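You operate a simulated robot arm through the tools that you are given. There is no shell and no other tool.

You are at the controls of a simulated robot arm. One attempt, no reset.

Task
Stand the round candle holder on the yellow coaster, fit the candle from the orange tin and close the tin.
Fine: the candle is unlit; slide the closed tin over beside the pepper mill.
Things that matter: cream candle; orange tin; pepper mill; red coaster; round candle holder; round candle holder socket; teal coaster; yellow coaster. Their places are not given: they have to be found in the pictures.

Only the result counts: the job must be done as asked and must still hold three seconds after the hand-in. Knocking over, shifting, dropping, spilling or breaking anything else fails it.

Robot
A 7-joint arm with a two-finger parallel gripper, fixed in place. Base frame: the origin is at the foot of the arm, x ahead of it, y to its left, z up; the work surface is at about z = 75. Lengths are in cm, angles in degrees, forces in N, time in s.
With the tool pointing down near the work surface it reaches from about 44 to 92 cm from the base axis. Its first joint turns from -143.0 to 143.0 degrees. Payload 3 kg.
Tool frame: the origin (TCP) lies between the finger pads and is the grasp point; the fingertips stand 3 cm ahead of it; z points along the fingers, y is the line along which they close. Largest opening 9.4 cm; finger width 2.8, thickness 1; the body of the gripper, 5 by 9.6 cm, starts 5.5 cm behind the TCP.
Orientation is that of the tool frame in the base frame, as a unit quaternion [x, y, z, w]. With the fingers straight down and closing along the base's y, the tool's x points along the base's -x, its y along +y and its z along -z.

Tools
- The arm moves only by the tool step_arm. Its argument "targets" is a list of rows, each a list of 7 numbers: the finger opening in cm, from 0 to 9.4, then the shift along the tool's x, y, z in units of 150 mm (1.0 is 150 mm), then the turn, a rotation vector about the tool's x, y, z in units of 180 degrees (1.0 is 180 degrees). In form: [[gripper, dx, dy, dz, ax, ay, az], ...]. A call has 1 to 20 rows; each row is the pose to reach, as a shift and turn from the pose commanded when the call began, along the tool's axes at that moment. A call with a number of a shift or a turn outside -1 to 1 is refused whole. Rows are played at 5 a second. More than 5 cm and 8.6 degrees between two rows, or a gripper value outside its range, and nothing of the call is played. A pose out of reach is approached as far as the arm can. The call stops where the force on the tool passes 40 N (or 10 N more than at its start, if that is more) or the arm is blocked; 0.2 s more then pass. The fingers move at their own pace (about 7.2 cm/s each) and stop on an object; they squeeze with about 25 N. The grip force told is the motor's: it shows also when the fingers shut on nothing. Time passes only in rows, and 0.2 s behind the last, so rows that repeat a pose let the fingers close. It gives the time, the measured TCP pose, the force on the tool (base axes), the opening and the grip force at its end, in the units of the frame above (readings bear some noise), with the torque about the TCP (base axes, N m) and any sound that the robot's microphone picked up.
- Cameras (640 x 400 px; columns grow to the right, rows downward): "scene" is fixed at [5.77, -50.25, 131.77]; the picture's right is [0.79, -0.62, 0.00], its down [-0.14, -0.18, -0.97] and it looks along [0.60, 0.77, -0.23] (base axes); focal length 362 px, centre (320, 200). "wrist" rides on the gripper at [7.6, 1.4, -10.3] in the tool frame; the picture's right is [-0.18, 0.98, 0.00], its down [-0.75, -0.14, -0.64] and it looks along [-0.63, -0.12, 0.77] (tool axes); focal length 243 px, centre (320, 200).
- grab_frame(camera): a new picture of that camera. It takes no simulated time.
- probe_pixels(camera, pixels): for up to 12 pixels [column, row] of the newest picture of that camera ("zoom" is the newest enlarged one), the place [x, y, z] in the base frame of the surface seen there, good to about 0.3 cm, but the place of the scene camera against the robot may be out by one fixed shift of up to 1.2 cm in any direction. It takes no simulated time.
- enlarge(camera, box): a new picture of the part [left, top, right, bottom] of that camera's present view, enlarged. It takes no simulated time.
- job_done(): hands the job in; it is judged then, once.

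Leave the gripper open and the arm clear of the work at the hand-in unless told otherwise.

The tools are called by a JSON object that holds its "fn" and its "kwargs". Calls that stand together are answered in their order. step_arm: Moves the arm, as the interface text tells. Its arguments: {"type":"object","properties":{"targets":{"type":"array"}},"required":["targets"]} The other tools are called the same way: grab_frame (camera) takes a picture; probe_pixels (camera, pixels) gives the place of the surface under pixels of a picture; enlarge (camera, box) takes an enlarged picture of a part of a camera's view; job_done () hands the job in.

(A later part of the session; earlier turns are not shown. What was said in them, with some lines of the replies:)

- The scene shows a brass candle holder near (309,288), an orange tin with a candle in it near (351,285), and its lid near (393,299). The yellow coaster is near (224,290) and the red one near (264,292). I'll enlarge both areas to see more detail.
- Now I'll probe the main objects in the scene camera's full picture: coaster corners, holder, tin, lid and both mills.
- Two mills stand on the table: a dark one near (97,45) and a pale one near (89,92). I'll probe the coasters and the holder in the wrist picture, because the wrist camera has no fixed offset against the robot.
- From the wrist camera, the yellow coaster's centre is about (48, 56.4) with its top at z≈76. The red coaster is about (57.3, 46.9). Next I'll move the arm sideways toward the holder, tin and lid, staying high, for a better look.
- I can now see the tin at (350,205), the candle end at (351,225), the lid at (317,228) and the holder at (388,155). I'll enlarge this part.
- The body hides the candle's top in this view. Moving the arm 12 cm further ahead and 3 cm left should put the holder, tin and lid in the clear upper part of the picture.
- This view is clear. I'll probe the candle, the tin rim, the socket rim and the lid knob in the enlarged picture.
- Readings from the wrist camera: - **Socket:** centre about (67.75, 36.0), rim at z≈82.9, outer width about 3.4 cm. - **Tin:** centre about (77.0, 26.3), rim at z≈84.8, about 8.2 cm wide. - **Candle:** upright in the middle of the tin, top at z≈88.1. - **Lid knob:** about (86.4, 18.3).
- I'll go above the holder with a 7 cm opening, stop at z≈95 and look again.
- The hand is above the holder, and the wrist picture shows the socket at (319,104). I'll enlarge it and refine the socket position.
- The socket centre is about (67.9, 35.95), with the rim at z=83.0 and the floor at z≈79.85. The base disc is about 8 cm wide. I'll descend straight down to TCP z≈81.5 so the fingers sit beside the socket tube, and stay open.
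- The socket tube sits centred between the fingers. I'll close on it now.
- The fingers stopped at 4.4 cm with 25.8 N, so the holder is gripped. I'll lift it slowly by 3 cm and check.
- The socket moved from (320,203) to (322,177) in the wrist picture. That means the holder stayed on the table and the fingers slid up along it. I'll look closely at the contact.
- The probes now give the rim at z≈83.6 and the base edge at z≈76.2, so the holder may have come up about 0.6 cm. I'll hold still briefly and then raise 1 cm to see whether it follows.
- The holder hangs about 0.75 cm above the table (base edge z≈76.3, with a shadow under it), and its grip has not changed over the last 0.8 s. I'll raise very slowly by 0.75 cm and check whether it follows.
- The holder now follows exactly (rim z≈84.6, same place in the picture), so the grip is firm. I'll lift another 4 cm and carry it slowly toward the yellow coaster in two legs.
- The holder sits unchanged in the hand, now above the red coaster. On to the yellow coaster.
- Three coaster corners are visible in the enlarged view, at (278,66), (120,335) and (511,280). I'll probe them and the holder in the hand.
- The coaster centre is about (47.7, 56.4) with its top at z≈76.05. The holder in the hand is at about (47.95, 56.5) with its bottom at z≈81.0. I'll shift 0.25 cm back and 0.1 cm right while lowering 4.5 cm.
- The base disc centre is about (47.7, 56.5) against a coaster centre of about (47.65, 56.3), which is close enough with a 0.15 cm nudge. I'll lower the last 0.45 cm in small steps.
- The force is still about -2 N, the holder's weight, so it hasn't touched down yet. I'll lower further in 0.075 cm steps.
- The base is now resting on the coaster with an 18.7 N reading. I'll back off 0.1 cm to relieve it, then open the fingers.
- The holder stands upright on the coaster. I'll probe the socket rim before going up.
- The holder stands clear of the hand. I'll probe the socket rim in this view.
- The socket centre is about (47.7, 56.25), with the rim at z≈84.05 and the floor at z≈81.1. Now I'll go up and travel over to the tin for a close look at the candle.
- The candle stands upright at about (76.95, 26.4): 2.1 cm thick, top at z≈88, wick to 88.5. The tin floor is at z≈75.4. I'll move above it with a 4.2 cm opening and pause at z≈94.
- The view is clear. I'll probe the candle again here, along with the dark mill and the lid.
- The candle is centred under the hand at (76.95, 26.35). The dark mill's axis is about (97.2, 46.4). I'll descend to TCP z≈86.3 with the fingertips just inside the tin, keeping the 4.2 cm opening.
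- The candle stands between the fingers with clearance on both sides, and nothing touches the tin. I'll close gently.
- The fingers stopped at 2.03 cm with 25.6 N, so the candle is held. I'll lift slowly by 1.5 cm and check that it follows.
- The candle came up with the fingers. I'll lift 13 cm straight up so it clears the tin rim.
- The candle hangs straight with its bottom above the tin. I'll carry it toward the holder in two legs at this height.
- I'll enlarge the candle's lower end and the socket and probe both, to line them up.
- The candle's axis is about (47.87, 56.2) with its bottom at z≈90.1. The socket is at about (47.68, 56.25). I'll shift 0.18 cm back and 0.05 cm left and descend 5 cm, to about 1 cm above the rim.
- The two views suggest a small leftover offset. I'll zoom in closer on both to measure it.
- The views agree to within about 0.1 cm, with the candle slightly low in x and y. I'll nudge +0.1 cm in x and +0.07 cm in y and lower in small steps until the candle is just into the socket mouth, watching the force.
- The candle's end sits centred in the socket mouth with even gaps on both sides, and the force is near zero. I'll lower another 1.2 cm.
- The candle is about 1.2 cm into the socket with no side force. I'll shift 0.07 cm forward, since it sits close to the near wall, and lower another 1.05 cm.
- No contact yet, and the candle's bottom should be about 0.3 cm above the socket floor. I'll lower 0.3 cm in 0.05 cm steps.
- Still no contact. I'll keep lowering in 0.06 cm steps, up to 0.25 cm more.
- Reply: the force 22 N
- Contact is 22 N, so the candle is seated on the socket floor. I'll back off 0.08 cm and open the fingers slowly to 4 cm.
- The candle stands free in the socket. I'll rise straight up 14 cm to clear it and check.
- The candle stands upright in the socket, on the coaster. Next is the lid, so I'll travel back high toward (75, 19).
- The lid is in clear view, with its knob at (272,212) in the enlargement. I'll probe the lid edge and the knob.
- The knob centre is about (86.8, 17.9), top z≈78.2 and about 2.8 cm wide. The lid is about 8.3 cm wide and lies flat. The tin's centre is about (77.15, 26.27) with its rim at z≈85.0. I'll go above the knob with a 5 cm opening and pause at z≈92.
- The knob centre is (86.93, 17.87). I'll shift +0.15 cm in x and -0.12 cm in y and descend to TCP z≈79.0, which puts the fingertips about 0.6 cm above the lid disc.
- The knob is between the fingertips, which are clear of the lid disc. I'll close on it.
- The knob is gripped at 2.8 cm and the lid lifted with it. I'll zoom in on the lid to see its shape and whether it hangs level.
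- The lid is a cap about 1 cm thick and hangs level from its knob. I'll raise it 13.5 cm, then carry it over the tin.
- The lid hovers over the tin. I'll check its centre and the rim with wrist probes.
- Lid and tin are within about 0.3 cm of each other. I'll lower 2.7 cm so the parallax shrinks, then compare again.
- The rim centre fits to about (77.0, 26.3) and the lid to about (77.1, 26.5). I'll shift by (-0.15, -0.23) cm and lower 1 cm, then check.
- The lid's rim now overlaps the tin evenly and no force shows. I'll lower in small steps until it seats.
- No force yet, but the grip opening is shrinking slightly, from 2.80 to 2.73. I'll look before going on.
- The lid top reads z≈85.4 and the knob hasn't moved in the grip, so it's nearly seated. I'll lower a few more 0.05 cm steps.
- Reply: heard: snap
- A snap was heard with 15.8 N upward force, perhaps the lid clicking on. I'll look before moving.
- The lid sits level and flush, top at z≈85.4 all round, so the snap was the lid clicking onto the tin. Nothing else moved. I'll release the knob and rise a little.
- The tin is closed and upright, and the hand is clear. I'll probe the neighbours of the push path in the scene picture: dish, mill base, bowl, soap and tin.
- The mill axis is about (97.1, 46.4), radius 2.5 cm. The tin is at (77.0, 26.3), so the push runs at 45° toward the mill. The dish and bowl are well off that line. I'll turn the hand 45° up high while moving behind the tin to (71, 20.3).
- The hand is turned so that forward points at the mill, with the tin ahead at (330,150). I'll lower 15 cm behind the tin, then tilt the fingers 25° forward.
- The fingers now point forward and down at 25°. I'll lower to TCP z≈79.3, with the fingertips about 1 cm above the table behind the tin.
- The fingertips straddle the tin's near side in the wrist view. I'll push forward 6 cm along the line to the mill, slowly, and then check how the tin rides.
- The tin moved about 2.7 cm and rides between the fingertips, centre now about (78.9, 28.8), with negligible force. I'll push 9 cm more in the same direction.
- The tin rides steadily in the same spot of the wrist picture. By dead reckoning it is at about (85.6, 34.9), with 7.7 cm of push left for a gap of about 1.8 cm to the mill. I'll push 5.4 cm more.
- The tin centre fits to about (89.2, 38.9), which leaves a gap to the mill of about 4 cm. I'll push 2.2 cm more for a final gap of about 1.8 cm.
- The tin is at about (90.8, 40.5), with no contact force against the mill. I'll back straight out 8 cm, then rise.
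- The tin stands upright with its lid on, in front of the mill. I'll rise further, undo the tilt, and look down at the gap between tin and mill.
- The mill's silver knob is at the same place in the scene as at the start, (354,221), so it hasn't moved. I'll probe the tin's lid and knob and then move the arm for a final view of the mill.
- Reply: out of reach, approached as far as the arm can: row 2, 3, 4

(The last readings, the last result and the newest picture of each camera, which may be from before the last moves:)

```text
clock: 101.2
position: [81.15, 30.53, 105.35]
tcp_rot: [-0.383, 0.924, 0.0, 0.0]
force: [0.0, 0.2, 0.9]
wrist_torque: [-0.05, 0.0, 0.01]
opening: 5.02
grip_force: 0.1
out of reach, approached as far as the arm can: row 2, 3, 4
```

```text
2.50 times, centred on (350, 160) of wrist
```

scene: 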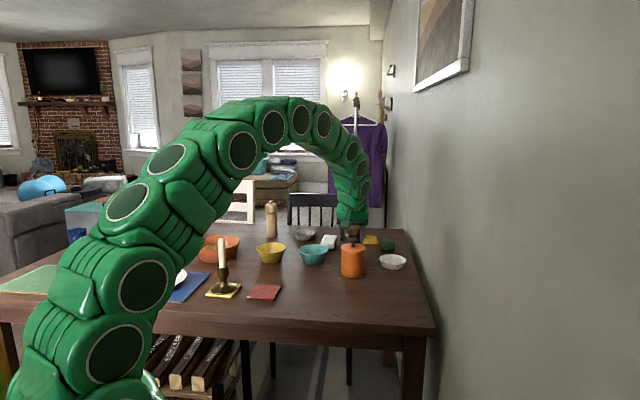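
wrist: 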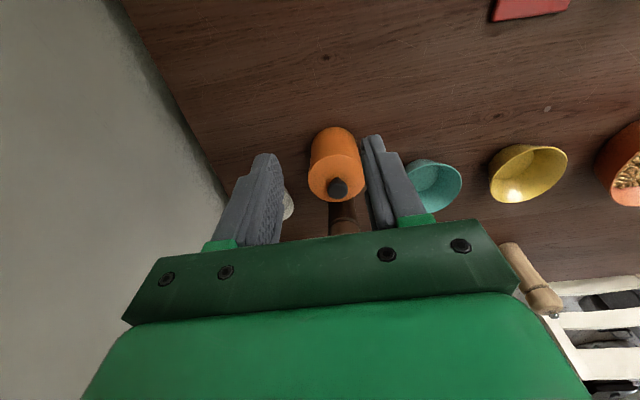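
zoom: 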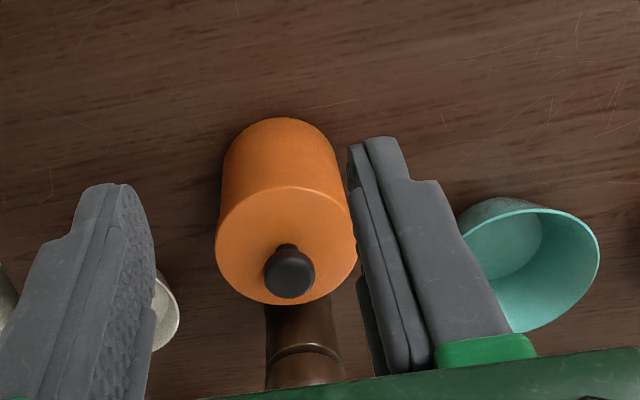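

From this view the mill stands directly behind the tin with a gap of about 2 cm, and neither leans. I'll withdraw the arm back and up and open the gripper.

{"fn": "step_arm", "kwargs": {"targets": [[6.0, 0.2, 0, 0, 0, 0, 0], [7.0, 0.4, 0, 0, 0, 0, 0], [8.0, 0.6, 0, 0, 0, 0, 0.03], [9.4, 0.8, 0, 0, 0, 0, 0.06], [9.4, 1.0, 0, 0, 0, 0, 0.09], [9.4, 1.0, 0, 0, 0, 0, 0.09]]}}

{"fn": "grab_frame", "kwargs": {"camera": "scene"}}

{"fn": "enlarge", "kwargs": {"camera": "scene", "box": [190, 220, 430, 320]}}

```text
clock: 102.6
position: [70.46, 19.86, 105.44]
tcp_rot: [-0.249, 0.969, 0.0, 0.0]
force: [-0.6, 0.1, -0.3]
wrist_torque: [0.0, 0.03, 0.0]
opening: 9.42
grip_force: 0.0
```

```text
taken
```

scene: 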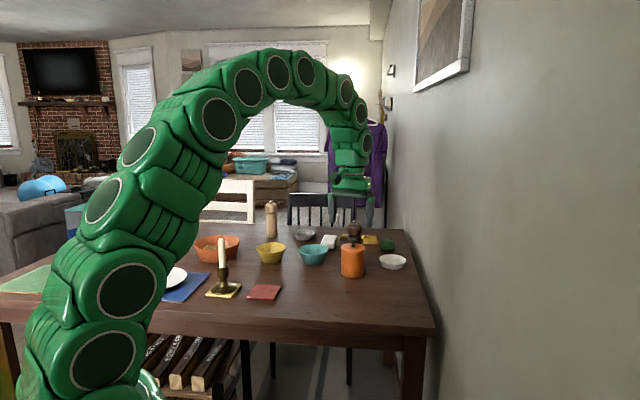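

```text
2.67 times, centred on (310, 270) of scene
```

zoom: 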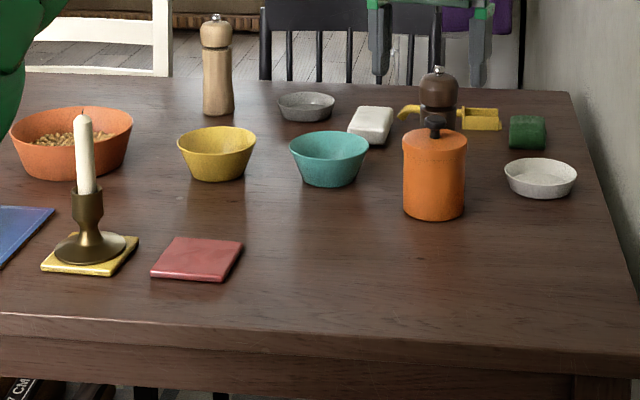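

Final state as seen in the scene:
- **Holder and candle:** the holder stands on the yellow coaster, with the unlit candle upright in its socket.
- **Tin:** closed and standing right beside the dark pepper mill.
- **Everything else:** the red coaster, bowls, dish and both mills are where they were.

The gripper is open and the arm is clear, so I'm handing in.

{"fn": "job_done", "kwargs": {}}

```text
The job is handed in.
```

The job is done and handed in; no verdict has come back yet.

- **Candle holder:** it stands centred on the yellow coaster, and the cream candle is seated upright and unlit in its socket.
- **Orange tin:** the lid is on (a snap was heard as it seated). I slid the closed tin to about 2 cm from the dark mill without touching it.
- **Which mill:** there are two mills on the table. I took the dark one as the pepper mill because the pale one is out of the arm's reach.
- **First lift of the holder:** the fingers slid up the socket tube on the first lift before they caught. The holder stayed upright, and the grip held for the rest of the move.

In the last picture everything else on the table is where it started. The gripper is open and the arm is clear.
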